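You operate a simulated robot arm through the tools that you are given. There is no shell and no other tool.

The job below is to be done with a simulated two-armed robot. You get a single attempt, and the scene is never put back.

TASK
Polish the water marks off the drainer, then stand the tall white mug there.
Fine: move the glass to the worktop over the washing machine and leave it there; use the yellow cloth and put it back. Set down upright: glass, tall mug. What is to be rubbed or washed off counts as gone when no trace of it is left.

Only the result counts: the job must be done as asked and must still hold three seconds after the hand-in. Knocking over, shifting, dropping, spilling or breaking anything else fails it. Flat cloth is picked up by pressing the open fingertips on it (5 to 10 N) and closing them slowly along it; thin cloth reads only 2 to 8 mm in the jaws.

THE ROBOT
Two 7-joint arms with two-finger parallel grippers on one trunk that stands fixed in place. Base frame: the origin is at the foot of the trunk, x ahead of it, y to its left, z up; the work surface is at about z = 91. Lengths are in cm, angles in degrees, forces in N, time in s.
The left shoulder is at [11, 16.9, 148.6], the right one opposite. With the tool pointing down near the work surface each hand reaches from about 44 to 74 cm from the base axis, measured 20 degrees to its own side. Payload 1.57 kg a hand.
The TCP of each hand is the grasp point between the finger pads, 3 cm short of the fingertips. In the tool frame z runs along the fingers and y along their closing line. The gripper opens to 8 cm. The fingers are 1.7 cm wide and 1.2 cm thick; the gripper's body (4 by 8.2 cm) begins 8 cm behind the TCP.
Orientation is that of the tool frame in the base frame, as a unit quaternion [w, x, y, z]. With the fingers straight down and closing along the base's y, the tool's x points along the base's -x, its y along +y and its z along -z.

THE INTERFACE
- The arms move only by the tool servo_tool. It takes "left_deltas", "right_deltas" or both (then of equal length, played together; a hand with none holds still); each is text: rows parted by semicolons, each of 7 numbers parted by spaces: the opening, from 0 (shut) to 1 (fully open), then the shift along the tool's x, y, z in units of 25 mm (1.0 is 25 mm), then the turn, a rotation vector about the tool's x, y, z in units of 6 degrees (1.0 is 6 degrees). In form: hand tx ty tz ax ay az; .... A call has 1 to 20 rows; each row shifts and turns the commanded pose from where the row before left it, along the tool's axes as they then stand. A call with a number of a shift or a turn outside -1 to 1 is refused whole. A row lasts 0.2 s, in which the tool goes at most 5 cm and 8.6 degrees; a call with a longer step from one row to the next is refused whole, and so is a gripper value outside its range. Where a pose cannot be reached the arm comes as near as it can. A force on the tool above 60 N (or 10 N above the force at the start of the call, whichever is more), or a blocked arm, ends the call early, and 0.2 s more pass. Each finger travels about 7.2 cm/s and halts on what it meets, pressing with about 28 N; the grip force reading is that of the motor and also rises with nothing between the fingers. The clock runs only during rows and for 0.2 s after the last one: add rows that do not move to give the fingers time. The reply holds the time, the measured pose of the TCP, the force on the tool along the base axes, the opening and the grip force, in the units named above and with some noise, with the torque about the TCP (base axes, N m) and any sound that the robot's microphone picked up.
- Cameras (640 x 400 px; columns grow to the right, rows downward): "scene" is now at [15.85, -0.4, 166.92]; the picture's right is [-0.04, -1.00, 0.00], its down [-0.75, 0.03, -0.66] and it looks along [0.66, -0.03, -0.75] (base axes); focal length 356 px, centre (320, 200). "left" rides on the left gripper at [7.2, 0.7, -12.2] in its tool frame; the picture's right is [-0.09, 1.00, 0.00], its down [-0.84, -0.08, -0.54] and it looks along [-0.54, -0.05, 0.84] (tool axes); focal length 238 px, centre (320, 200). "right" rides on the right gripper at [7.2, -0.7, -12.2] in its tool frame; the picture's right is [0.09, 1.00, 0.00], its down [-0.84, 0.08, -0.54] and it looks along [-0.54, 0.05, 0.84] (tool axes); focal length 238 px, centre (320, 200). There is no depth. A picture from a camera that has moved, and an enlarged one, comes with that camera's place and axes in the base frame and with its lens.
- camera(camera): a new picture of that camera. No time passes.
- raise_lower(by): slides the trunk up (or, below 0, down) by that many cm; the arms and the scene camera ride with it, the base frame stays. It gives what a move gives, with no picture.
- head_to(pan, tilt): turns the head with the scene camera to pan (to the left, within 86 degrees either way) and tilt (down, from -29 to 69), counted from straight ahead of the robot. It gives what a move gives.
- zoom(camera, box): a new picture of the part [left, top, right, bottom] of that camera's present view, enlarged. No time passes.
- close_job(): hands the job in; it is judged then, once.

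Places have to be worked out from the pictures, the camera data and where the tool is seen. Open the grippers and draw the arms clear of the work before you hand the job in, unless the task says otherwise.

The tools are called after "Call:" by a JSON object that holds its "method" and its "body". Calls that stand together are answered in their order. servo_tool: Moves the arms, as the interface text tells. Its arguments: {"type":"object","properties":{"left_deltas":{"type":"string"},"right_deltas":{"type":"string"}},"required":[]} The other tools are called the same way: raise_lower (by) slides the trunk up or down; head_to (pan, tilt) turns the head that bears the scene camera; camera (camera) takes a picture; zoom (camera, box) takes an enlarged picture of a part of a camera's view; close_job () hands the job in.

At the start:

```text
t: 0.0
left_ee_pos: [67.26, 23.14, 115.47]
left_ee_rot: [-0.001, 0.0, 1.0, 0.0]
left_contact_force: [-0.5, 0.2, 0.4]
left_moment: [0.01, 0.02, 0.01]
left_gripper_width: 7.99
left_grip_force: 0.0
right_ee_pos: [64.36, -30.33, 117.37]
right_ee_rot: [0.0, 0.001, 1.0, 0.0]
right_contact_force: [-0.3, 0.4, 0.7]
right_moment: [0.0, -0.02, 0.01]
right_gripper_width: 8.03
right_grip_force: 0.0
trunk travel left (down, up): [-80.0, 9.0]
head pan, tilt: [-2.4, 48.9]
```

scene: 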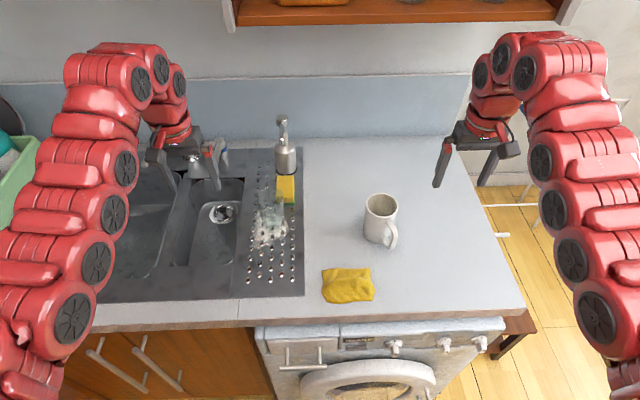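
right: 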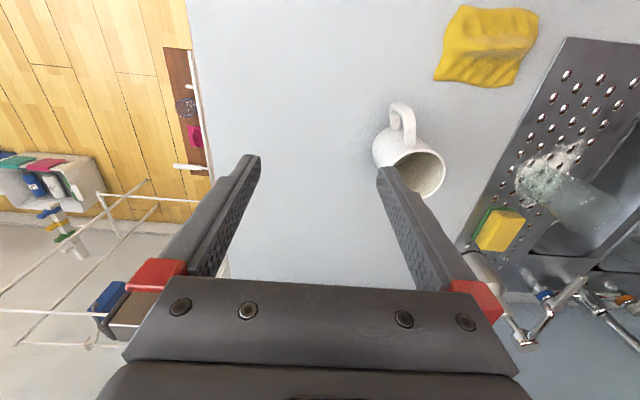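
left: 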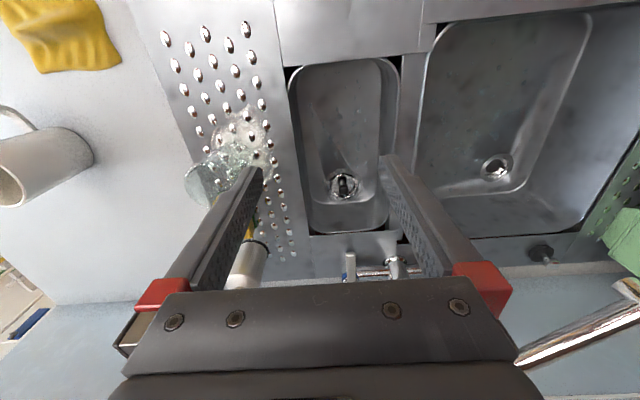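

The glass seems to stand on the drainer among the marks, with the sponge behind it; the cloth and mug are on the worktop. I zoom in to see details.

Call:
{"method": "zoom", "body": {"camera": "scene", "box": [220, 100, 320, 310]}}

Call:
{"method": "zoom", "body": {"camera": "scene", "box": [300, 170, 460, 320]}}

Call:
{"method": "zoom", "body": {"camera": "left", "box": [140, 0, 300, 280]}}

Call:
{"method": "zoom", "body": {"camera": "right", "box": [360, 0, 640, 300]}}

```text
1.90 times, centred on (270, 205) of scene
camera zoom: at [15.85, -0.4, 166.92], right [-0.04, -1.0, 0.0], down [-0.75, 0.03, -0.66], along [0.66, -0.03, -0.75], focal length 678 px, centre (415, 190)
```

zoom: 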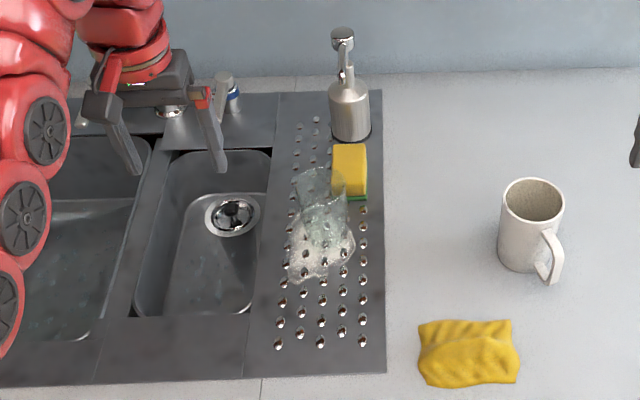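

```text
2.67 times, centred on (380, 245) of scene
camera zoom: at [15.85, -0.4, 166.92], right [-0.04, -1.0, 0.0], down [-0.75, 0.03, -0.66], along [0.66, -0.03, -0.75], focal length 949 px, centre (160, 80)
```

zoom: 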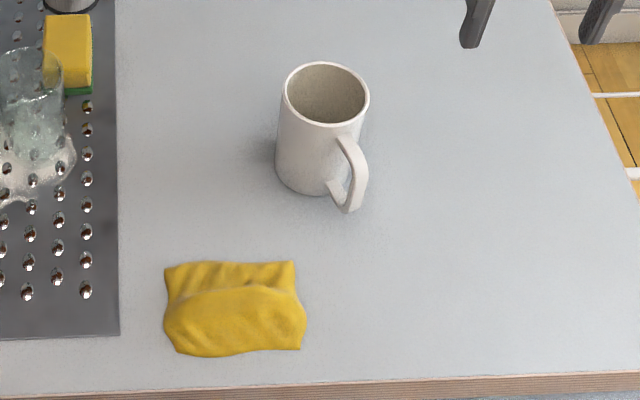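

```text
1.43 times, centred on (220, 140) of left
camera zoom: at [60.1, 23.86, 127.75], right [0.09, 1.0, 0.0], down [0.84, -0.08, 0.54], along [0.54, -0.05, -0.84], focal length 340 px, centre (463, 286)
```

zoom: 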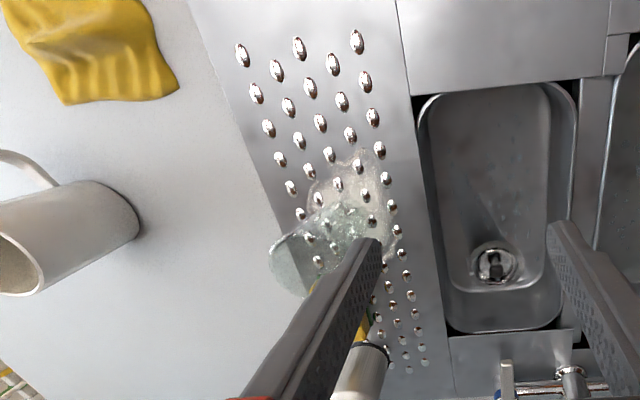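

```text
1.33 times, centred on (500, 150) of right
camera zoom: at [57.18, -30.91, 129.66], right [-0.09, 1.0, 0.0], down [0.84, 0.08, 0.54], along [0.54, 0.05, -0.84], focal length 318 px, centre (80, 267)
```

zoom: 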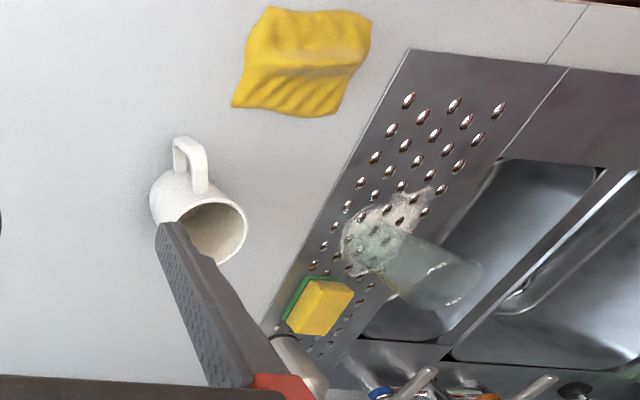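

The glass appears to stand at about (71, 9.5) on the drainer, with the marks around it. The mug is near (70, -18) and the cloth near (55, -9). I draw the left hand back to view the glass with its camera.

Call:
{"method": "servo_tool", "body": {"left_deltas": "1 0.75 -0.55 0 0 0 0; 1 0.75 -0.55 0 0 0 0; 1 0.75 -0.55 0 0 0 0; 1 0.75 -0.55 0 0 0 0; 1 0.75 -0.55 0 0 0 0; 1 0.75 -0.55 0 0 0 0; 1 0.75 -0.55 0 0 0 0; 1 0.75 -0.55 0 0 0 0; 1 0 0 0 0 0 0; 1 0 0 0 0 0 0"}}

Call:
{"method": "camera", "body": {"camera": "left"}}

Call:
{"method": "camera", "body": {"camera": "scene"}}

```text
t: 2.2
left_ee_pos: [64.29, 20.96, 115.61]
left_ee_rot: [0.0, 0.0, 1.0, 0.0]
left_contact_force: [-0.3, 0.2, 0.0]
left_moment: [0.0, 0.03, 0.0]
left_gripper_width: 8.01
left_grip_force: 0.1
left hand out of reach, approached as far as the arm can: row 2, 3, 4, 5, 6, 7, 8
right_ee_pos: [64.24, -30.33, 117.51]
right_ee_rot: [0.0, 0.001, 1.0, 0.0]
right_contact_force: [-0.6, -0.3, -0.3]
right_moment: [0.04, 0.0, 0.03]
right_gripper_width: 8.0
right_grip_force: 0.0
trunk travel left (down, up): [-80.0, 9.0]
head pan, tilt: [-2.4, 48.9]
```

```text
taken
camera left: at [57.22, 21.7, 127.77], right [0.09, 1.0, 0.0], down [0.84, -0.08, 0.54], along [0.54, -0.05, -0.84], focal length 238 px, centre (320, 200)
```

left: 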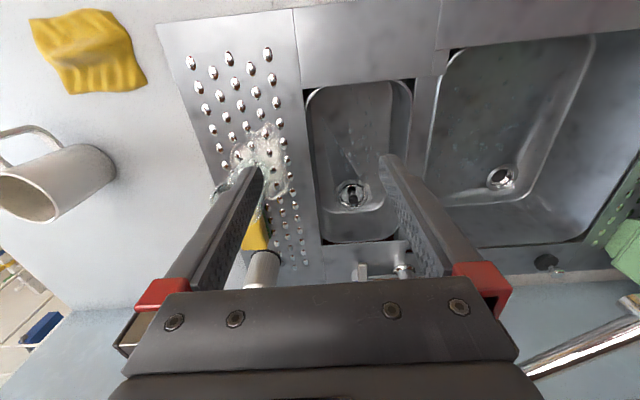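

```text
taken
camera scene: at [15.84, -0.41, 166.92], right [-0.04, -1.0, 0.0], down [-0.75, 0.03, -0.66], along [0.66, -0.03, -0.75], focal length 356 px, centre (320, 200)
```

scene: 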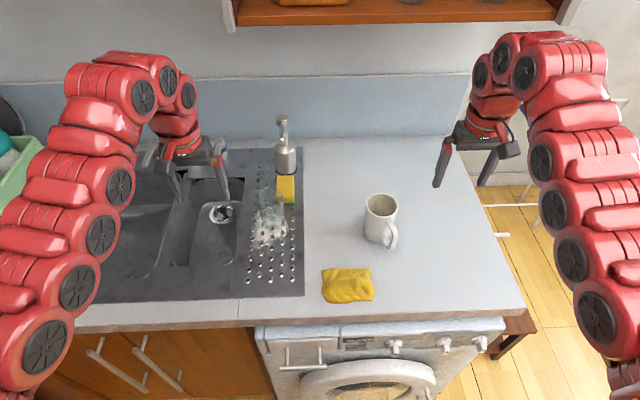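

The arm can't retract at this height; it can lower down. I move down 8 cm to see where the commanded pose sits.

Call:
{"method": "servo_tool", "body": {"left_deltas": "1 0 0 0.4 0 0 0; 1 0 0 0.4 0 0 0; 1 0 0 0.4 0 0 0; 1 0 0 0.4 0 0 0; 1 0 0 0.4 0 0 0; 1 0 0 0.4 0 0 0; 1 0 0 0.4 0 0 0; 1 0 0 0.4 0 0 0; 1 0 0 0 0 0 0; 1 0 0 0 0 0 0"}}

Call:
{"method": "camera", "body": {"camera": "left"}}

```text
t: 4.4
left_ee_pos: [64.34, 21.19, 107.44]
left_ee_rot: [-0.001, 0.0, 1.0, 0.0]
left_contact_force: [0.1, 0.6, -0.4]
left_moment: [0.0, -0.01, 0.0]
left_gripper_width: 8.0
left_grip_force: 0.1
right_ee_pos: [64.35, -30.28, 117.48]
right_ee_rot: [0.0, 0.001, 1.0, 0.0]
right_contact_force: [0.9, -0.6, -0.3]
right_moment: [-0.01, 0.03, 0.01]
right_gripper_width: 7.98
right_grip_force: 0.0
trunk travel left (down, up): [-80.0, 9.0]
head pan, tilt: [-2.4, 48.9]
```

```text
taken
camera left: at [57.19, 21.71, 119.73], right [0.09, 1.0, 0.0], down [0.84, -0.08, 0.54], along [0.54, -0.05, -0.84], focal length 238 px, centre (320, 200)
```

left: 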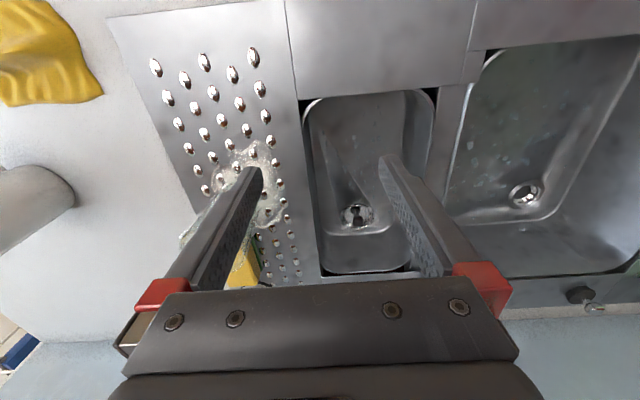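

The commanded pose restarts from where the arm is. Now back 8 cm then right to bring the glass into clear view.

Call:
{"method": "servo_tool", "body": {"left_deltas": "1 0.6 0 0.1 0 0 0; 1 0.6 0 0.1 0 0 0; 1 0.6 0 0.1 0 0 0; 1 0.6 0 0.1 0 0 0; 1 0.6 0 0.1 0 0 0; 1 0.6 0 0.1 0 0 0; 1 0 0 0 0 0 0; 1 0 0 0 0 0 0"}}

Call:
{"method": "camera", "body": {"camera": "left"}}

```text
t: 6.2
left_ee_pos: [64.26, 21.11, 107.62]
left_ee_rot: [0.0, 0.0, 1.0, -0.001]
left_contact_force: [-0.1, 0.2, -0.2]
left_moment: [0.01, 0.03, -0.01]
left_gripper_width: 8.01
left_grip_force: 0.0
left hand out of reach, approached as far as the arm can: row 1, 2, 3, 4, 5, 6
right_ee_pos: [64.34, -30.42, 117.4]
right_ee_rot: [0.0, 0.001, 1.0, 0.001]
right_contact_force: [-0.3, 0.1, 1.2]
right_moment: [0.0, 0.0, 0.0]
right_gripper_width: 7.97
right_grip_force: 0.1
trunk travel left (down, up): [-80.0, 9.0]
head pan, tilt: [-2.4, 48.9]
```

```text
taken
camera left: at [57.2, 21.71, 119.74], right [0.09, 1.0, 0.0], down [0.84, -0.08, 0.54], along [0.54, -0.05, -0.84], focal length 238 px, centre (320, 200)
```

left: 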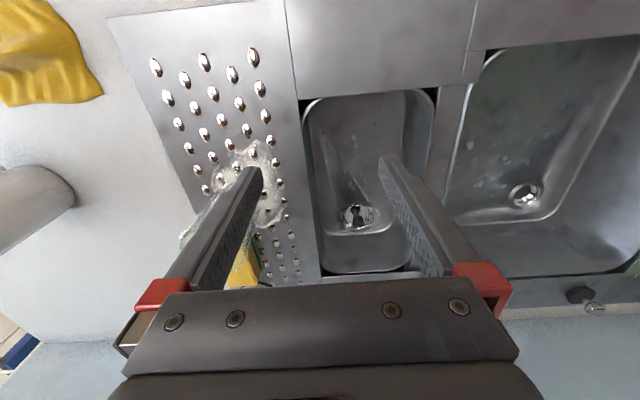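

The retraction limit still applies at this height, so I raise the trunk by 9 cm to give the arms more room for working closer in.

Call:
{"method": "raise_lower", "body": {"by": 9}}

Call:
{"method": "servo_tool", "body": {"left_deltas": "1 0.2 0 0.6 0 0 0; 1 0.2 0 0.6 0 0 0; 1 0.2 0 0.6 0 0 0; 1 0.2 0 0.6 0 0 0; 1 0.2 0 0.6 0 0 0; 1 0.2 0 0.6 0 0 0; 1 0.6 0 0 0 0 0; 1 0.6 0 0 0 0 0; 1 0.6 0 0 0 0 0; 1 0.6 0 0 0 0 0; 1 0 0 0 0 0 0; 1 0 0 0 0 0 0"}}

Call:
{"method": "camera", "body": {"camera": "left"}}

```text
t: 7.5
left_ee_pos: [64.31, 21.08, 116.64]
left_ee_rot: [-0.001, -0.001, 1.0, 0.001]
left_contact_force: [-0.4, 0.4, -0.1]
left_moment: [-0.03, 0.0, -0.02]
left_gripper_width: 8.02
left_grip_force: 0.1
right_ee_pos: [64.22, -30.32, 126.27]
right_ee_rot: [0.0, 0.0, 1.0, 0.0]
right_contact_force: [-0.4, -0.1, 0.0]
right_moment: [0.01, 0.03, 0.03]
right_gripper_width: 7.99
right_grip_force: 0.0
trunk travel left (down, up): [-89.0, 0.0]
head pan, tilt: [-2.4, 48.9]
```

```text
t: 10.1
left_ee_pos: [55.3, 21.08, 107.45]
left_ee_rot: [0.0, -0.001, 1.0, 0.0]
left_contact_force: [0.0, 0.0, 0.3]
left_moment: [-0.03, -0.03, 0.03]
left_gripper_width: 7.99
left_grip_force: 0.0
right_ee_pos: [64.29, -30.48, 126.34]
right_ee_rot: [0.0, 0.0, 1.0, 0.0]
right_contact_force: [0.1, 0.1, 0.2]
right_moment: [0.0, 0.02, 0.03]
right_gripper_width: 8.01
right_grip_force: 0.1
trunk travel left (down, up): [-89.0, 0.0]
head pan, tilt: [-2.4, 48.9]
```

```text
taken
camera left: at [48.13, 21.69, 119.71], right [0.09, 1.0, 0.0], down [0.84, -0.08, 0.54], along [0.54, -0.05, -0.84], focal length 238 px, centre (320, 200)
```

left: 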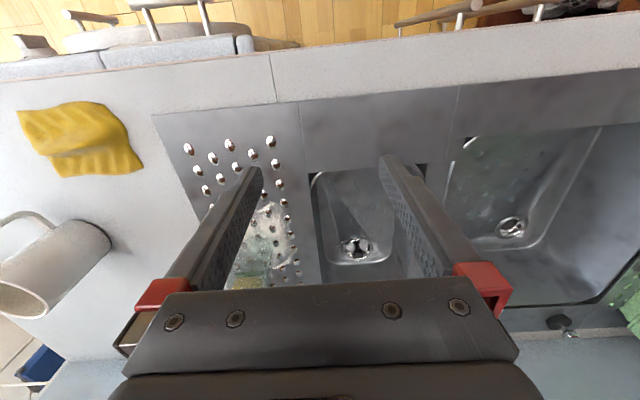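

That worked. Now I move right so the glass sits between the fingers in view (still well short of it, at x=55).

Call:
{"method": "servo_tool", "body": {"left_deltas": "1 0 -0.6 0 0 0 0; 1 0 -0.6 0 0 0 0; 1 0 -0.6 0 0 0 0; 1 0 -0.6 0 0 0 0; 1 0 -0.6 0 0 0 0; 1 0 -0.6 0 0 0 0; 1 0 -0.6 0 0 0 0; 1 0 0 0 0 0 0; 1 0 0 0 0 0 0"}}

Call:
{"method": "camera", "body": {"camera": "left"}}

Call:
{"method": "zoom", "body": {"camera": "left", "box": [220, 100, 420, 290]}}

Call:
{"method": "camera", "body": {"camera": "scene"}}

```text
t: 12.1
left_ee_pos: [55.39, 10.52, 107.57]
left_ee_rot: [0.0, -0.001, 1.0, 0.0]
left_contact_force: [-0.3, -0.2, 0.3]
left_moment: [-0.03, -0.03, -0.02]
left_gripper_width: 8.01
left_grip_force: 0.2
right_ee_pos: [64.3, -30.3, 126.45]
right_ee_rot: [0.0, 0.001, 1.0, 0.0]
right_contact_force: [-0.4, 0.1, 0.3]
right_moment: [-0.02, -0.01, 0.0]
right_gripper_width: 8.0
right_grip_force: 0.0
trunk travel left (down, up): [-89.0, 0.0]
head pan, tilt: [-2.4, 48.9]
```

```text
taken
camera left: at [48.23, 11.18, 119.76], right [0.09, 1.0, 0.0], down [0.84, -0.08, 0.54], along [0.54, -0.05, -0.84], focal length 238 px, centre (320, 200)
```

left: 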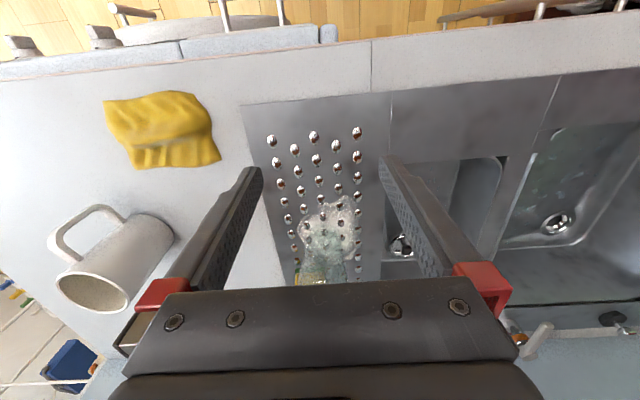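

```text
2.11 times, centred on (320, 195) of left
camera zoom: at [48.23, 11.18, 119.76], right [0.09, 1.0, 0.0], down [0.84, -0.08, 0.54], along [0.54, -0.05, -0.84], focal length 502 px, centre (320, 210)
```

zoom: 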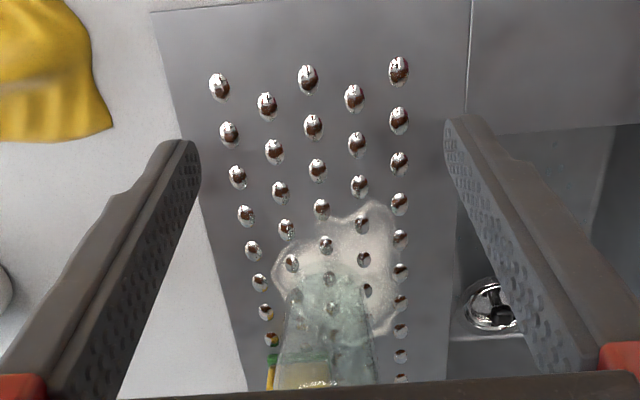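

```text
taken
camera scene: at [15.85, -0.41, 175.92], right [-0.04, -1.0, 0.0], down [-0.75, 0.03, -0.66], along [0.66, -0.03, -0.75], focal length 356 px, centre (320, 200)
```

scene: 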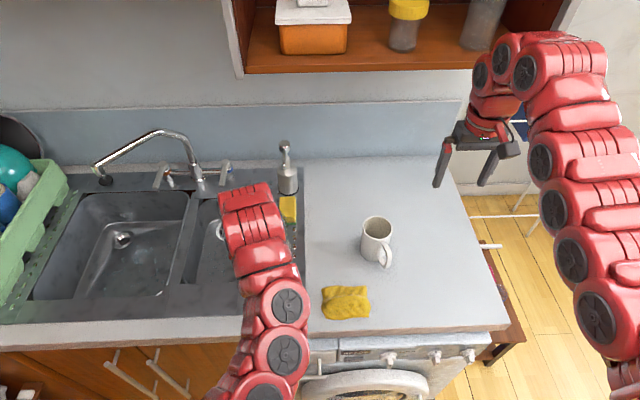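

From several views I place the glass at about (73.3, 9.3), rim about z=103, diameter about 7; the marks cover x 66–80, y 5–15. I'll grip the glass by its left wall, one finger inside, so first I move above it.

Call:
{"method": "servo_tool", "body": {"left_deltas": "1 0 0 -0.6 0 0 0; 1 0 0 -0.6 0 0 0; 1 -0.8 0.12 -0.3 0 0 0; 1 -0.8 0.12 -0.3 0 0 0; 1 -0.8 0.12 -0.3 0 0 0; 1 -0.8 0.12 -0.3 0 0 0; 1 -0.8 0.12 -0.3 0 0 0; 1 -0.8 0.12 -0.3 0 0 0; 1 -0.8 0.12 0 0 0 0; 1 -0.8 0.12 0 0 0 0; 1 -0.5 0 0 0 0 0; 1 0 0 0 0 0 0; 1 0 0 0 0 0 0"}}

Call:
{"method": "camera", "body": {"camera": "left"}}

Call:
{"method": "camera", "body": {"camera": "scene"}}

```text
t: 14.8
left_ee_pos: [72.47, 13.09, 112.23]
left_ee_rot: [0.0, 0.0, 1.0, 0.0]
left_contact_force: [-0.6, -0.5, 0.1]
left_moment: [0.02, -0.01, 0.04]
left_gripper_width: 8.0
left_grip_force: 0.1
left hand out of reach, approached as far as the arm can: row 1, 2, 3
right_ee_pos: [64.28, -30.34, 126.4]
right_ee_rot: [0.001, 0.0, 1.0, 0.001]
right_contact_force: [0.1, -0.3, 0.5]
right_moment: [-0.05, 0.01, 0.03]
right_gripper_width: 8.0
right_grip_force: 0.1
trunk travel left (down, up): [-89.0, 0.0]
head pan, tilt: [-2.4, 48.9]
```

```text
taken
camera left: at [65.26, 13.61, 124.44], right [0.09, 1.0, 0.0], down [0.84, -0.08, 0.54], along [0.54, -0.05, -0.84], focal length 238 px, centre (320, 200)
```

left: 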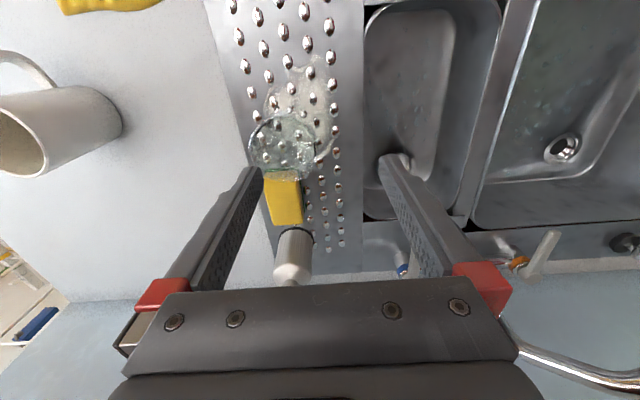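

```text
taken
camera scene: at [15.86, -0.41, 175.92], right [-0.04, -1.0, 0.0], down [-0.75, 0.03, -0.66], along [0.66, -0.03, -0.75], focal length 356 px, centre (320, 200)
```

scene: 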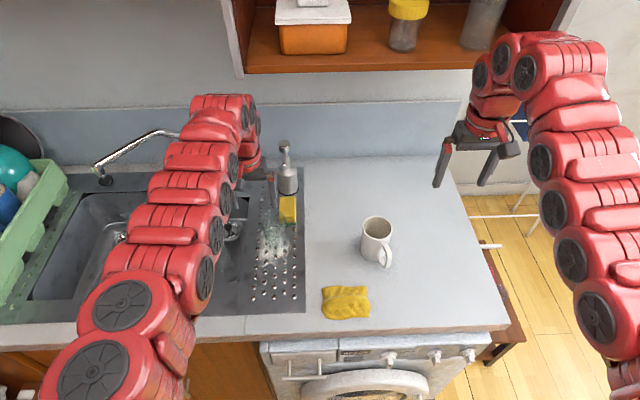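

The glass is now clearly seen from above; I zoom to locate its rim.

Call:
{"method": "zoom", "body": {"camera": "left", "box": [220, 60, 380, 200]}}

Call:
{"method": "zoom", "body": {"camera": "scene", "box": [230, 170, 330, 270]}}

```text
2.86 times, centred on (300, 130) of left
camera zoom: at [65.26, 13.61, 124.44], right [0.09, 1.0, 0.0], down [0.84, -0.08, 0.54], along [0.54, -0.05, -0.84], focal length 681 px, centre (377, 400)
```

zoom: 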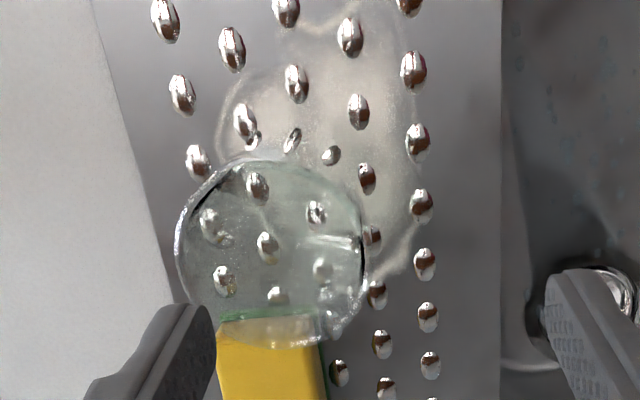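

```text
4.00 times, centred on (280, 220) of scene
camera zoom: at [15.86, -0.41, 175.92], right [-0.04, -1.0, 0.0], down [-0.75, 0.03, -0.66], along [0.66, -0.03, -0.75], focal length 1424 px, centre (480, 120)
```

zoom: 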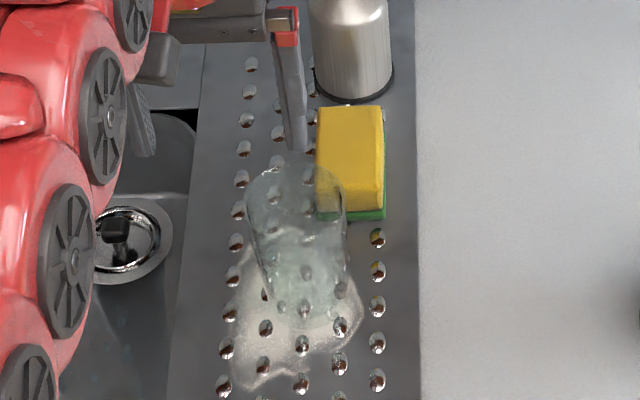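

Rim centre works out at (73.0, 9.4), diameter about 6.3, so it fits between the open fingers. I centre the hand above it and check before descending.

Call:
{"method": "servo_tool", "body": {"left_deltas": "1 -0.1 -0.5 0 0 0 0; 1 -0.1 -0.5 0 0 0 0; 1 0 -0.48 0 0 0 0; 1 0 0 0 0 0 0; 1 0 0 0 0 0 0"}}

Call:
{"method": "zoom", "body": {"camera": "left", "box": [220, 60, 420, 200]}}

Call:
{"method": "zoom", "body": {"camera": "scene", "box": [230, 170, 330, 270]}}

Call:
{"method": "camera", "body": {"camera": "right"}}

```text
t: 16.1
left_ee_pos: [72.14, 9.98, 112.23]
left_ee_rot: [0.0, 0.0, 1.0, 0.0]
left_contact_force: [0.6, -0.1, -0.4]
left_moment: [0.03, -0.01, 0.02]
left_gripper_width: 8.0
left_grip_force: 0.1
left hand out of reach, approached as far as the arm can: row 1, 2
right_ee_pos: [64.32, -30.37, 126.39]
right_ee_rot: [0.001, 0.001, 1.0, 0.0]
right_contact_force: [-1.0, 0.0, -0.1]
right_moment: [0.01, 0.01, -0.01]
right_gripper_width: 7.99
right_grip_force: 0.1
trunk travel left (down, up): [-89.0, 0.0]
head pan, tilt: [-2.4, 48.9]
```

```text
2.86 times, centred on (320, 130) of left
camera zoom: at [65.04, 10.59, 124.49], right [0.09, 1.0, 0.0], down [0.84, -0.08, 0.54], along [0.54, -0.05, -0.84], focal length 681 px, centre (320, 400)
```

zoom: 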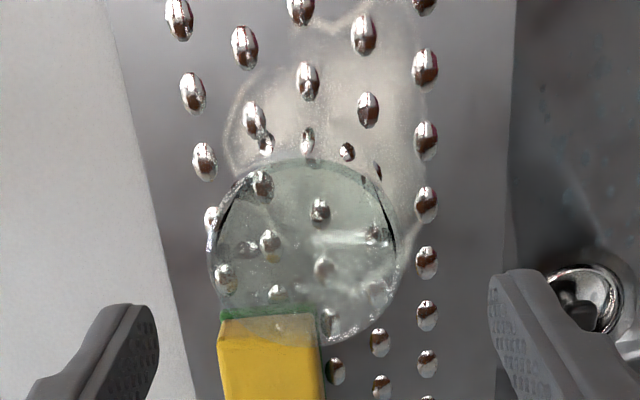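

```text
4.00 times, centred on (280, 220) of scene
camera zoom: at [15.86, -0.46, 175.92], right [-0.04, -1.0, 0.0], down [-0.75, 0.03, -0.66], along [0.66, -0.03, -0.75], focal length 1424 px, centre (480, 120)
```

zoom: 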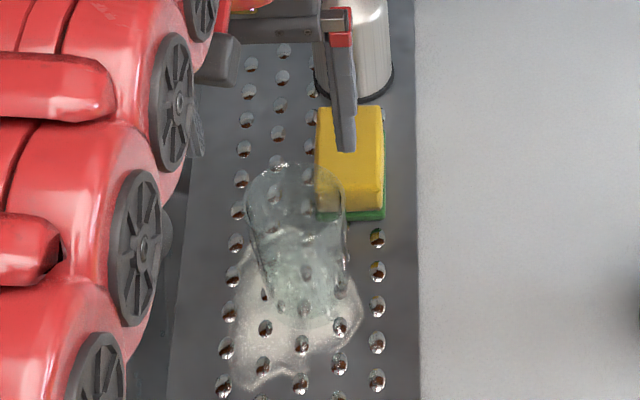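

```text
taken
camera right: at [57.18, -30.96, 138.65], right [-0.09, 1.0, 0.0], down [0.84, 0.08, 0.54], along [0.54, 0.05, -0.84], focal length 238 px, centre (320, 200)
```

right: 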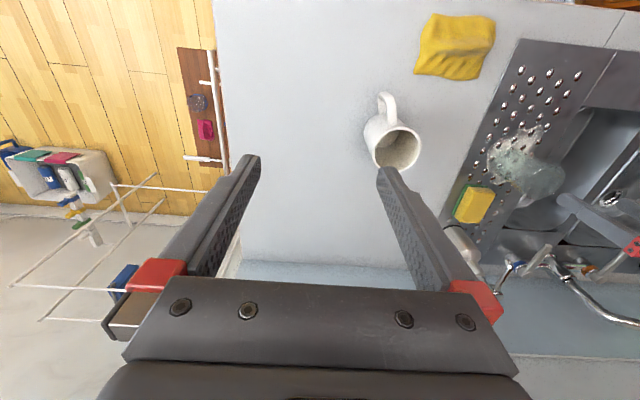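

Glass centre confirmed at (72.95, 9.3), but the arm is at its far limit; I correct y, then lower the trunk 4 cm (fingertips stay above the rim) to gain reach.

Call:
{"method": "servo_tool", "body": {"left_deltas": "1 0.1 -0.28 0 0 0 0; 1 0 0 0 0 0 0"}}

Call:
{"method": "raise_lower", "body": {"by": -4}}

Call:
{"method": "servo_tool", "body": {"left_deltas": "1 -0.2 0 -0.8 0 0 0; 1 -0.2 0 -0.8 0 0 0; 1 0 0 0 0 0 0"}}

Call:
{"method": "raise_lower", "body": {"by": -4}}

```text
t: 16.6
left_ee_pos: [72.09, 9.28, 112.31]
left_ee_rot: [0.0, 0.0, 1.0, 0.0]
left_contact_force: [-0.6, 0.6, 0.3]
left_moment: [0.0, -0.01, 0.03]
left_gripper_width: 8.01
left_grip_force: 0.1
right_ee_pos: [64.43, -30.45, 126.33]
right_ee_rot: [0.0, 0.0, 1.0, 0.0]
right_contact_force: [0.8, 0.2, 0.5]
right_moment: [-0.02, -0.02, 0.0]
right_gripper_width: 8.01
right_grip_force: 0.1
trunk travel left (down, up): [-89.0, 0.0]
head pan, tilt: [-2.4, 48.9]
```

```text
t: 17.5
left_ee_pos: [71.97, 9.26, 108.39]
left_ee_rot: [0.0, -0.001, 1.0, 0.0]
left_contact_force: [0.0, 0.3, 0.1]
left_moment: [0.0, -0.04, 0.0]
left_gripper_width: 8.01
left_grip_force: 0.0
right_ee_pos: [64.34, -30.32, 122.43]
right_ee_rot: [0.0, 0.001, 1.0, 0.0]
right_contact_force: [0.2, 0.5, -0.4]
right_moment: [0.0, 0.0, 0.0]
right_gripper_width: 8.0
right_grip_force: 0.1
trunk travel left (down, up): [-85.0, 4.0]
head pan, tilt: [-2.4, 48.9]
```

```text
t: 18.3
left_ee_pos: [72.44, 9.21, 111.42]
left_ee_rot: [0.0, -0.001, 1.0, 0.0]
left_contact_force: [0.3, 0.2, -0.7]
left_moment: [0.03, 0.01, 0.01]
left_gripper_width: 8.0
left_grip_force: 0.1
left hand out of reach, approached as far as the arm can: row 1, 2
right_ee_pos: [64.32, -30.38, 122.27]
right_ee_rot: [0.0, 0.0, 1.0, 0.0]
right_contact_force: [0.0, -0.2, 0.6]
right_moment: [0.0, 0.0, -0.01]
right_gripper_width: 8.01
right_grip_force: 0.0
trunk travel left (down, up): [-85.0, 4.0]
head pan, tilt: [-2.4, 48.9]
```

```text
t: 19.1
left_ee_pos: [72.38, 9.22, 107.33]
left_ee_rot: [0.0, 0.0, 1.0, 0.0]
left_contact_force: [0.4, 0.2, 0.6]
left_moment: [0.0, 0.0, -0.01]
left_gripper_width: 7.99
left_grip_force: 0.1
right_ee_pos: [64.16, -30.4, 118.33]
right_ee_rot: [0.0, 0.001, 1.0, 0.0]
right_contact_force: [-0.1, 0.5, 0.2]
right_moment: [0.02, 0.0, 0.02]
right_gripper_width: 8.02
right_grip_force: 0.0
trunk travel left (down, up): [-81.0, 8.0]
head pan, tilt: [-2.4, 48.9]
```

Now nudge forward 0.5 cm while descending to gripping height (TCP about z=98.5), slowly and watching for contact.

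Call:
{"method": "servo_tool", "body": {"left_deltas": "1 -0.12 0 0.2 0 0 0; 1 -0.12 0.02 0.3 0 0 0; 1 0 0.02 0.3 0 0 0; 1 0 0 0 0 0 0"}}

Call:
{"method": "camera", "body": {"camera": "left"}}

Call:
{"method": "zoom", "body": {"camera": "scene", "box": [230, 130, 330, 230]}}

```text
t: 20.1
left_ee_pos: [72.36, 9.32, 106.57]
left_ee_rot: [0.0, 0.0, 1.0, -0.001]
left_contact_force: [-0.9, -0.1, -0.1]
left_moment: [0.04, 0.0, 0.0]
left_gripper_width: 7.97
left_grip_force: 0.0
left hand out of reach, approached as far as the arm can: row 1, 2
right_ee_pos: [64.23, -30.4, 118.39]
right_ee_rot: [0.0, 0.001, 1.0, 0.0]
right_contact_force: [0.2, 0.1, 0.6]
right_moment: [-0.02, 0.01, -0.01]
right_gripper_width: 8.01
right_grip_force: 0.1
trunk travel left (down, up): [-81.0, 8.0]
head pan, tilt: [-2.4, 48.9]
```

```text
taken
camera left: at [65.15, 9.94, 118.78], right [0.09, 1.0, 0.0], down [0.84, -0.08, 0.54], along [0.54, -0.05, -0.84], focal length 238 px, centre (320, 200)
```

left: 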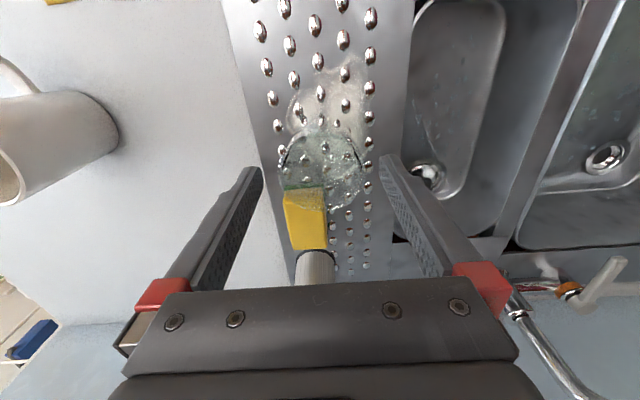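

```text
4.00 times, centred on (280, 180) of scene
camera zoom: at [15.86, -0.42, 167.92], right [-0.04, -1.0, 0.0], down [-0.75, 0.03, -0.66], along [0.66, -0.03, -0.75], focal length 1424 px, centre (480, 280)
```

zoom: 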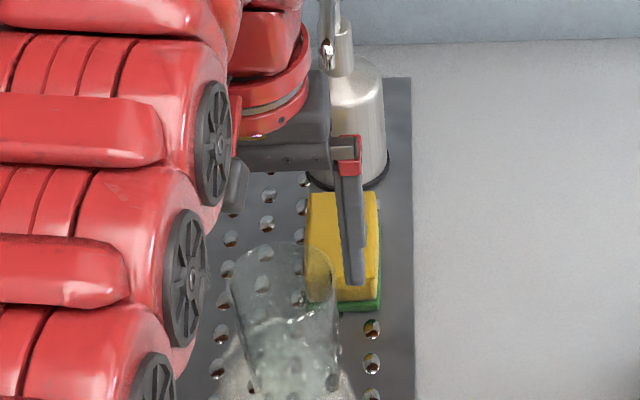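

The rim now measures at (72.7, 9.45) versus TCP (72.4, 9.3), which is close enough. I descend to about z=98.5.

Call:
{"method": "servo_tool", "body": {"left_deltas": "1 0 0.03 0.4 0 0 0; 1 0 0.02 0.4 0 0 0; 1 0 0 0.4 0 0 0; 1 0 0 0.4 0 0 0; 1 0 0 0.4 0 0 0; 1 0 0 0.4 0 0 0; 1 0 0 0.4 0 0 0; 1 0 0 0.4 0 0 0; 1 0 0 0 0 0 0"}}

Call:
{"method": "camera", "body": {"camera": "left"}}

Call:
{"method": "zoom", "body": {"camera": "scene", "box": [230, 130, 330, 230]}}

```text
t: 22.1
left_ee_pos: [71.21, 9.38, 99.74]
left_ee_rot: [0.0, 0.001, 1.0, 0.0]
left_contact_force: [0.1, -1.0, -0.2]
left_moment: [0.03, 0.0, -0.01]
left_gripper_width: 7.98
left_grip_force: 0.0
left hand out of reach, approached as far as the arm can: row 2, 4, 7
right_ee_pos: [64.32, -30.3, 118.37]
right_ee_rot: [0.0, 0.0, 1.0, 0.0]
right_contact_force: [0.1, 0.2, -0.2]
right_moment: [0.01, -0.01, -0.03]
right_gripper_width: 7.99
right_grip_force: 0.1
trunk travel left (down, up): [-81.0, 8.0]
head pan, tilt: [-2.4, 48.9]
```

```text
taken
camera left: at [64.0, 10.07, 111.8], right [0.09, 1.0, 0.0], down [0.84, -0.08, 0.54], along [0.54, -0.05, -0.84], focal length 238 px, centre (320, 200)
```

left: 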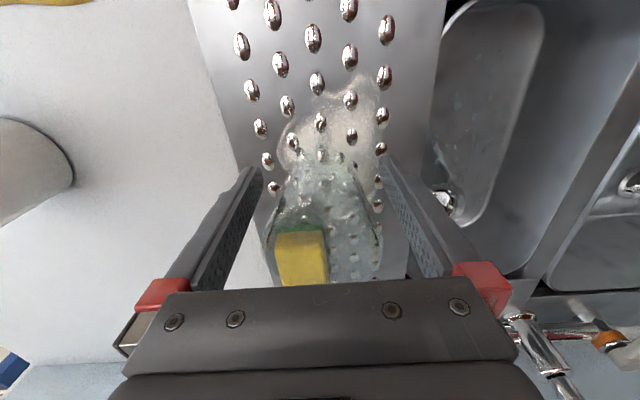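

```text
4.00 times, centred on (280, 180) of scene
camera zoom: at [15.85, -0.42, 167.92], right [-0.04, -1.0, 0.0], down [-0.75, 0.03, -0.66], along [0.66, -0.03, -0.75], focal length 1424 px, centre (480, 280)
```

zoom: 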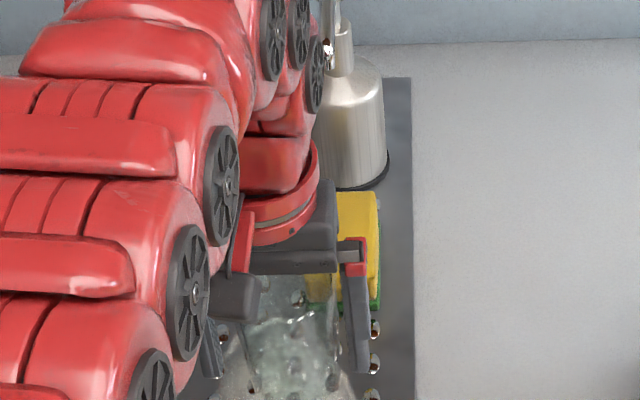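

The limit pulled the hand back to x=71.2. I lower the trunk a bit and use the gained reach to go forward while raising the hand, fingers still straddling the glass.

Call:
{"method": "raise_lower", "body": {"by": -3}}

Call:
{"method": "servo_tool", "body": {"left_deltas": "1 -0.3 0 -0.6 0 0 0; 1 -0.3 0 -0.6 0 0 0; 1 0 0 0 0 0 0"}}

Call:
{"method": "raise_lower", "body": {"by": -3}}

Call:
{"method": "servo_tool", "body": {"left_deltas": "1 -0.2 0 -0.6 0 0 0; 1 0 0 -0.6 0 0 0; 1 0 0 0 0 0 0"}}

```text
t: 22.9
left_ee_pos: [71.18, 9.45, 96.64]
left_ee_rot: [0.0, 0.0, 1.0, -0.001]
left_contact_force: [-0.3, -0.5, -0.3]
left_moment: [-0.03, 0.02, -0.02]
left_gripper_width: 7.99
left_grip_force: 0.1
right_ee_pos: [64.2, -30.48, 115.34]
right_ee_rot: [0.0, 0.001, 1.0, 0.001]
right_contact_force: [0.9, -0.4, 0.4]
right_moment: [-0.01, 0.02, -0.01]
right_gripper_width: 8.0
right_grip_force: 0.1
trunk travel left (down, up): [-78.0, 11.0]
head pan, tilt: [-2.4, 48.9]
```

```text
t: 23.7
left_ee_pos: [71.92, 9.5, 99.84]
left_ee_rot: [0.001, 0.0, 1.0, 0.0]
left_contact_force: [-0.5, 0.5, 0.6]
left_moment: [-0.02, -0.02, -0.03]
left_gripper_width: 7.99
left_grip_force: 0.1
left hand out of reach, approached as far as the arm can: row 1
right_ee_pos: [64.46, -30.36, 115.29]
right_ee_rot: [0.0, 0.0, 1.0, 0.0]
right_contact_force: [-0.6, -0.6, -0.8]
right_moment: [-0.01, -0.01, 0.0]
right_gripper_width: 8.01
right_grip_force: 0.1
trunk travel left (down, up): [-78.0, 11.0]
head pan, tilt: [-2.4, 48.9]
```

```text
t: 24.4
left_ee_pos: [71.97, 9.56, 96.65]
left_ee_rot: [0.0, 0.0, 1.0, 0.0]
left_contact_force: [0.2, 0.1, -0.6]
left_moment: [-0.03, -0.08, 0.02]
left_gripper_width: 8.02
left_grip_force: 0.1
right_ee_pos: [64.21, -30.52, 112.47]
right_ee_rot: [-0.001, 0.001, 1.0, 0.0]
right_contact_force: [-0.5, -0.8, 0.3]
right_moment: [-0.01, -0.03, 0.0]
right_gripper_width: 8.01
right_grip_force: 0.1
trunk travel left (down, up): [-75.0, 14.0]
head pan, tilt: [-2.4, 48.9]
```

```text
t: 25.2
left_ee_pos: [72.19, 9.63, 99.79]
left_ee_rot: [-0.001, 0.0, 1.0, 0.0]
left_contact_force: [0.1, -0.3, 0.2]
left_moment: [0.01, 0.02, -0.01]
left_gripper_width: 8.0
left_grip_force: 0.2
left hand out of reach, approached as far as the arm can: row 1
right_ee_pos: [64.29, -30.37, 112.34]
right_ee_rot: [0.0, 0.001, 1.0, 0.0]
right_contact_force: [0.2, -0.2, -0.1]
right_moment: [-0.02, 0.02, -0.03]
right_gripper_width: 8.02
right_grip_force: 0.1
trunk travel left (down, up): [-75.0, 14.0]
head pan, tilt: [-2.4, 48.9]
```

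Still 0.6 cm short; I pitch the hand by about 5° (fingertips forward), which gives reach, and move forward the rest.

Call:
{"method": "servo_tool", "body": {"left_deltas": "1 0 -0.03 0 0 -0.4 0; 1 0 -0.03 0 0 -0.4 0; 1 -0.15 0 0 0 0 0; 1 -0.12 0 0 0 0 0; 1 0 0 0 0 0 0"}}

Call:
{"method": "camera", "body": {"camera": "left"}}

Call:
{"method": "camera", "body": {"camera": "right"}}

```text
t: 26.4
left_ee_pos: [72.86, 9.31, 99.75]
left_ee_rot: [0.043, 0.0, 0.999, 0.0]
left_contact_force: [0.4, -0.1, -0.4]
left_moment: [-0.01, -0.01, 0.02]
left_gripper_width: 8.0
left_grip_force: 0.0
right_ee_pos: [64.27, -30.4, 112.38]
right_ee_rot: [0.001, 0.0, 1.0, -0.001]
right_contact_force: [0.0, -0.8, 0.5]
right_moment: [0.01, 0.02, -0.02]
right_gripper_width: 7.99
right_grip_force: 0.1
trunk travel left (down, up): [-75.0, 14.0]
head pan, tilt: [-2.4, 48.9]
```

```text
taken
camera left: at [64.67, 9.96, 111.33], right [0.09, 1.0, 0.01], down [0.79, -0.08, 0.61], along [0.61, -0.05, -0.79], focal length 238 px, centre (320, 200)
```

left: 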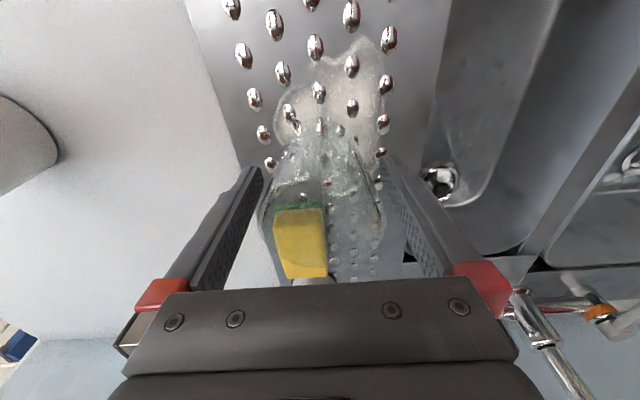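

```text
taken
camera right: at [57.17, -30.92, 124.66], right [-0.09, 1.0, 0.0], down [0.84, 0.08, 0.54], along [0.54, 0.05, -0.84], focal length 238 px, centre (320, 200)
```

right: 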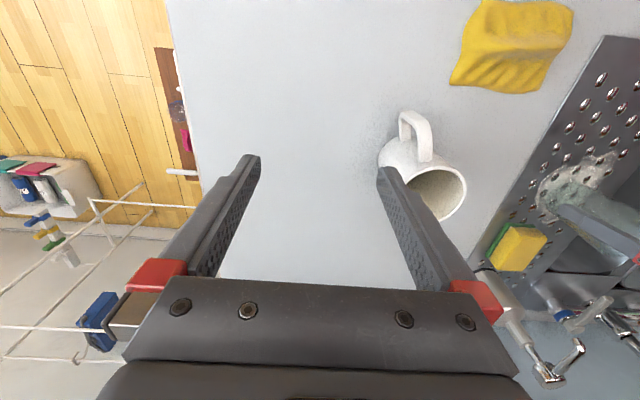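

Fingers straddle the glass. I close them in small steps.

Call:
{"method": "servo_tool", "body": {"left_deltas": "0.9 0 0 0 0 0 0; 0.85 0 0 0 0 0 0; 0.8 0 0 0 0 0 0; 0.75 0 0 0 0 0 0; 0.7 0 0 0 0 0 0; 0.65 0 0 0 0 0 0; 0.6 0 0 0 0 0 0; 0.55 0 0 0 0 0 0; 0.5 0 0 0 0 0 0; 0.5 0 0 0 0 0 0"}}

Call:
{"method": "camera", "body": {"camera": "left"}}

```text
t: 28.6
left_ee_pos: [72.9, 9.42, 99.78]
left_ee_rot: [0.042, 0.0, 0.999, 0.0]
left_contact_force: [0.3, -0.3, 0.6]
left_moment: [0.02, 0.02, -0.02]
left_gripper_width: 6.62
left_grip_force: 28.2
right_ee_pos: [64.42, -30.38, 112.39]
right_ee_rot: [0.0, 0.0, 1.0, 0.0]
right_contact_force: [-0.5, 0.1, -0.3]
right_moment: [0.0, -0.03, -0.02]
right_gripper_width: 8.01
right_grip_force: 0.0
trunk travel left (down, up): [-75.0, 14.0]
head pan, tilt: [-2.4, 48.9]
```

```text
taken
camera left: at [64.65, 9.97, 111.31], right [0.09, 1.0, 0.01], down [0.79, -0.08, 0.61], along [0.61, -0.05, -0.79], focal length 238 px, centre (320, 200)
```

left: 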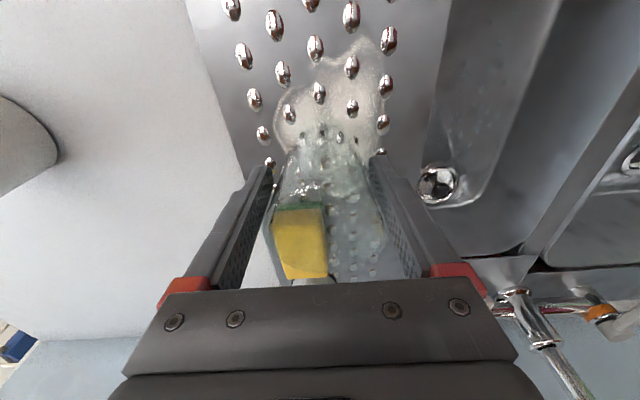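

The glass is held (6.6 cm wide, 28 N). I lift it 5 cm and carry it right to about (67, -5.5) on the bare worktop.

Call:
{"method": "servo_tool", "body": {"left_deltas": "0.5 -0.034 0 -0.4 0 0 0; 0.5 -0.034 0 -0.4 0 0 0; 0.5 -0.034 0 -0.4 0 0 0; 0.5 -0.034 0 -0.4 0 0 0; 0.5 -0.034 0 -0.4 0 0 0; 0.5 0 0 0 0 0 0"}}

Call:
{"method": "camera", "body": {"camera": "left"}}

Call:
{"method": "camera", "body": {"camera": "scene"}}

```text
t: 30.0
left_ee_pos: [72.74, 9.27, 104.78]
left_ee_rot: [0.042, 0.0, 0.999, 0.0]
left_contact_force: [1.1, -0.3, -2.5]
left_moment: [0.01, 0.07, 0.0]
left_gripper_width: 6.53
left_grip_force: 27.7
right_ee_pos: [64.43, -30.39, 112.38]
right_ee_rot: [0.0, 0.0, 1.0, 0.0]
right_contact_force: [-0.3, 0.0, 1.0]
right_moment: [-0.04, 0.02, 0.04]
right_gripper_width: 7.97
right_grip_force: 0.1
trunk travel left (down, up): [-75.0, 14.0]
head pan, tilt: [-2.4, 48.9]
```

```text
taken
camera left: at [64.64, 9.95, 116.32], right [0.09, 1.0, 0.01], down [0.79, -0.08, 0.61], along [0.61, -0.05, -0.79], focal length 238 px, centre (320, 200)
```

left: 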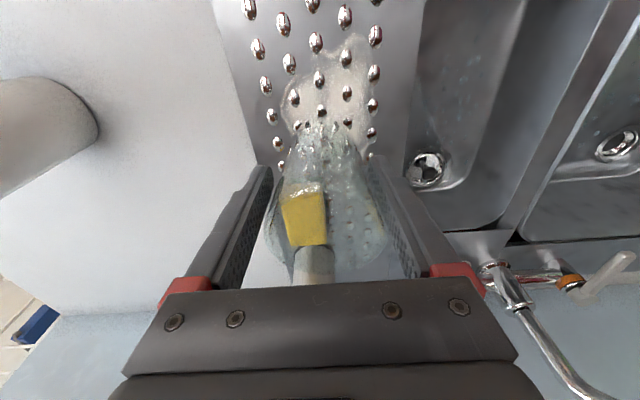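

```text
taken
camera scene: at [15.9, -0.4, 161.91], right [-0.04, -1.0, 0.0], down [-0.75, 0.03, -0.66], along [0.66, -0.03, -0.75], focal length 356 px, centre (320, 200)
```

scene: 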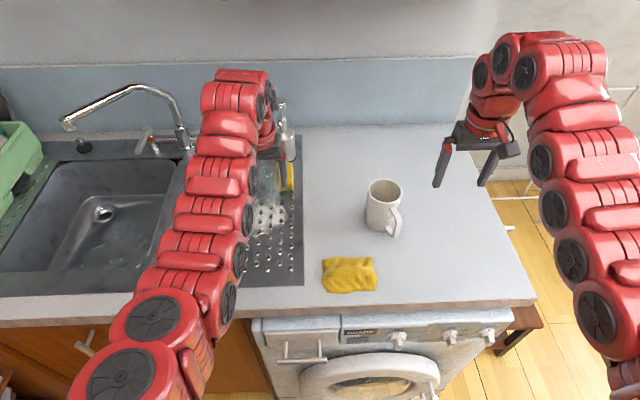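

The glass is up (about 250 g). Now carry it right and slightly back.

Call:
{"method": "servo_tool", "body": {"left_deltas": "0.5 0.25 -0.75 -0.02 0 0 0; 0.5 0.25 -0.75 -0.02 0 0 0; 0.5 0.25 -0.75 -0.02 0 0 0; 0.5 0.25 -0.75 -0.02 0 0 0; 0.5 0.25 -0.75 -0.02 0 0 0; 0.5 0.25 -0.75 -0.02 0 0 0; 0.5 0.25 -0.75 -0.02 0 0 0; 0.5 0.25 -0.75 -0.02 0 0 0; 0.5 0 0 0 0 0 0; 0.5 0 0 0 0 0 0"}}

Call:
{"method": "camera", "body": {"camera": "left"}}

Call:
{"method": "camera", "body": {"camera": "scene"}}

Call:
{"method": "camera", "body": {"camera": "right"}}

```text
t: 32.2
left_ee_pos: [67.77, -5.55, 104.65]
left_ee_rot: [0.042, 0.0, 0.999, 0.0]
left_contact_force: [-0.3, -0.5, -2.9]
left_moment: [0.01, 0.05, -0.03]
left_gripper_width: 6.54
left_grip_force: 28.2
right_ee_pos: [64.34, -30.45, 112.35]
right_ee_rot: [0.0, 0.001, 1.0, 0.0]
right_contact_force: [0.6, 0.0, -0.1]
right_moment: [0.0, 0.0, 0.01]
right_gripper_width: 8.0
right_grip_force: 0.0
trunk travel left (down, up): [-75.0, 14.0]
head pan, tilt: [-2.4, 48.9]
```

```text
taken
camera left: at [59.65, -5.02, 116.24], right [0.09, 1.0, 0.01], down [0.79, -0.08, 0.61], along [0.61, -0.05, -0.79], focal length 238 px, centre (320, 200)
```

left: 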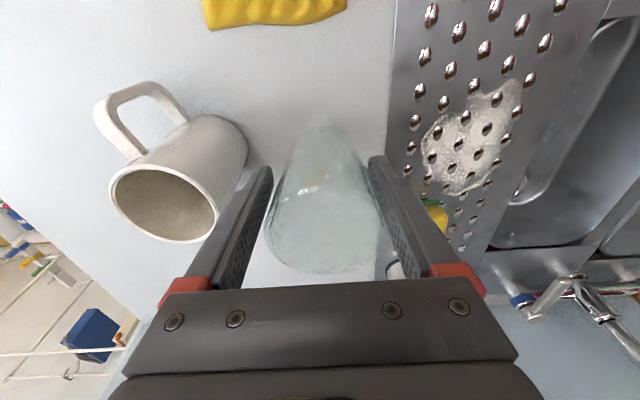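

```text
taken
camera scene: at [15.88, -0.43, 161.92], right [-0.04, -1.0, 0.0], down [-0.75, 0.03, -0.66], along [0.66, -0.03, -0.75], focal length 356 px, centre (320, 200)
```

scene: 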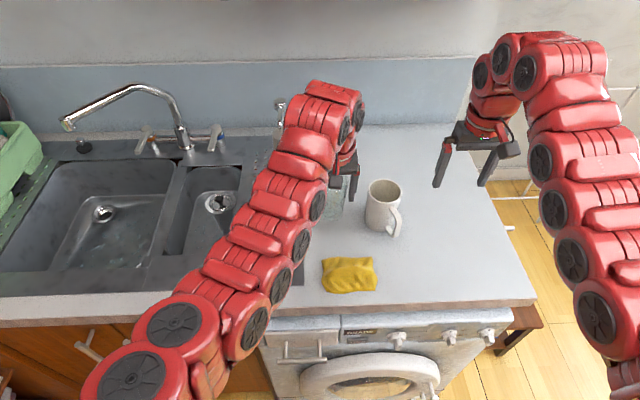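

```text
taken
camera right: at [57.2, -30.93, 124.64], right [-0.09, 1.0, 0.0], down [0.84, 0.08, 0.54], along [0.54, 0.05, -0.84], focal length 238 px, centre (320, 200)
```

right: 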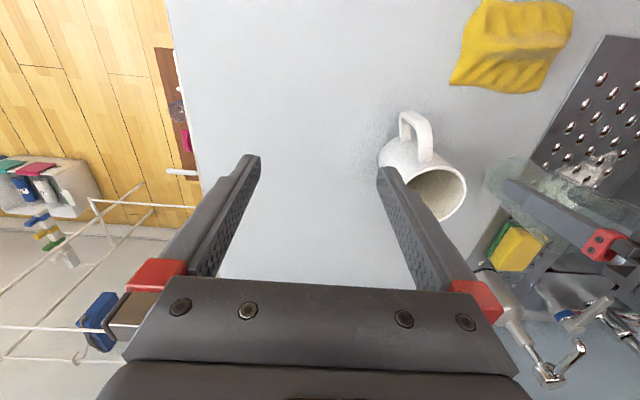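

Clear of the mug by about 4 cm. I lower the glass gently until it touches.

Call:
{"method": "servo_tool", "body": {"left_deltas": "0.5 0.034 0 0.4 0 0 0; 0.5 0.034 0 0.4 0 0 0; 0.5 0.034 0 0.4 0 0 0; 0.5 0.034 0 0.4 0 0 0; 0.5 0.01 0 0.12 0 0 0; 0.5 0.01 0 0.12 0 0 0; 0.5 0 0 0 0 0 0; 0.5 0 0 0 0 0 0"}}

```text
t: 34.0
left_ee_pos: [67.86, -5.64, 100.13]
left_ee_rot: [0.042, 0.0, 0.999, -0.001]
left_contact_force: [0.1, -0.1, -2.0]
left_moment: [0.0, 0.01, 0.01]
left_gripper_width: 6.53
left_grip_force: 28.5
right_ee_pos: [64.28, -30.42, 112.3]
right_ee_rot: [0.0, 0.0, 1.0, -0.001]
right_contact_force: [-0.7, 0.1, -1.2]
right_moment: [0.02, -0.02, -0.03]
right_gripper_width: 7.99
right_grip_force: 0.1
trunk travel left (down, up): [-75.0, 14.0]
head pan, tilt: [-2.4, 48.9]
```

Not yet touching; continue in 1.5 mm steps.

Call:
{"method": "servo_tool", "body": {"left_deltas": "0.5 0.005 0 0.06 0 0 0; 0.5 0.005 0 0.06 0 0 0; 0.5 0 0 0 0 0 0; 0.5 0 0 0 0 0 0"}}

Call:
{"method": "servo_tool", "body": {"left_deltas": "0.5 0.005 0 0.06 0 0 0; 0.5 0 0 0 0 0 0; 0.5 0 0 0 0 0 0"}}

```text
t: 35.0
left_ee_pos: [67.64, -5.63, 99.8]
left_ee_rot: [0.041, 0.0, 0.999, -0.001]
left_contact_force: [0.1, -1.1, -1.8]
left_moment: [0.04, 0.02, 0.0]
left_gripper_width: 6.53
left_grip_force: 28.0
right_ee_pos: [64.32, -30.43, 112.37]
right_ee_rot: [0.001, 0.001, 1.0, 0.0]
right_contact_force: [0.6, 0.4, -0.3]
right_moment: [-0.02, 0.0, 0.02]
right_gripper_width: 8.01
right_grip_force: 0.1
trunk travel left (down, up): [-75.0, 14.0]
head pan, tilt: [-2.4, 48.9]
```

```text
t: 35.8
left_ee_pos: [67.87, -5.63, 99.73]
left_ee_rot: [0.041, 0.0, 0.999, 0.0]
left_contact_force: [0.0, -0.5, -2.7]
left_moment: [0.0, 0.06, -0.02]
left_gripper_width: 6.51
left_grip_force: 27.5
right_ee_pos: [64.37, -30.35, 112.31]
right_ee_rot: [0.0, 0.0, 1.0, 0.0]
right_contact_force: [1.0, -0.4, -0.3]
right_moment: [0.0, 0.02, 0.03]
right_gripper_width: 8.01
right_grip_force: 0.0
trunk travel left (down, up): [-75.0, 14.0]
head pan, tilt: [-2.4, 48.9]
```

Call:
{"method": "servo_tool", "body": {"left_deltas": "0.5 0.005 0 0.06 0 0 0; 0.5 0.005 0 0.06 0 0 0; 0.5 0 0 0 0 0 0; 0.5 0 0 0 0 0 0"}}

Call:
{"method": "servo_tool", "body": {"left_deltas": "0.5 0.005 0 0.06 0 0 0; 0.5 0.005 0 0.06 0 0 0; 0.5 0 0 0 0 0 0; 0.5 0 0 0 0 0 0"}}

```text
t: 36.8
left_ee_pos: [67.83, -5.57, 99.49]
left_ee_rot: [0.042, -0.001, 0.999, 0.0]
left_contact_force: [0.3, -0.6, 4.4]
left_moment: [-0.07, 0.0, 0.02]
left_gripper_width: 6.53
left_grip_force: 27.9
right_ee_pos: [64.18, -30.28, 112.46]
right_ee_rot: [-0.001, 0.001, 1.0, -0.001]
right_contact_force: [-0.3, 0.2, -0.7]
right_moment: [-0.02, -0.02, 0.0]
right_gripper_width: 8.01
right_grip_force: 0.0
trunk travel left (down, up): [-75.0, 14.0]
head pan, tilt: [-2.4, 48.9]
```

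```text
t: 37.8
left_ee_pos: [67.64, -5.67, 99.28]
left_ee_rot: [0.042, 0.0, 0.999, 0.001]
left_contact_force: [0.9, -2.1, 15.2]
left_moment: [-0.07, -0.15, 0.14]
left_gripper_width: 6.47
left_grip_force: 28.2
right_ee_pos: [64.21, -30.41, 112.48]
right_ee_rot: [0.001, 0.001, 1.0, 0.0]
right_contact_force: [0.5, -0.2, -0.7]
right_moment: [-0.02, 0.03, 0.04]
right_gripper_width: 7.98
right_grip_force: 0.0
trunk travel left (down, up): [-75.0, 14.0]
head pan, tilt: [-2.4, 48.9]
```

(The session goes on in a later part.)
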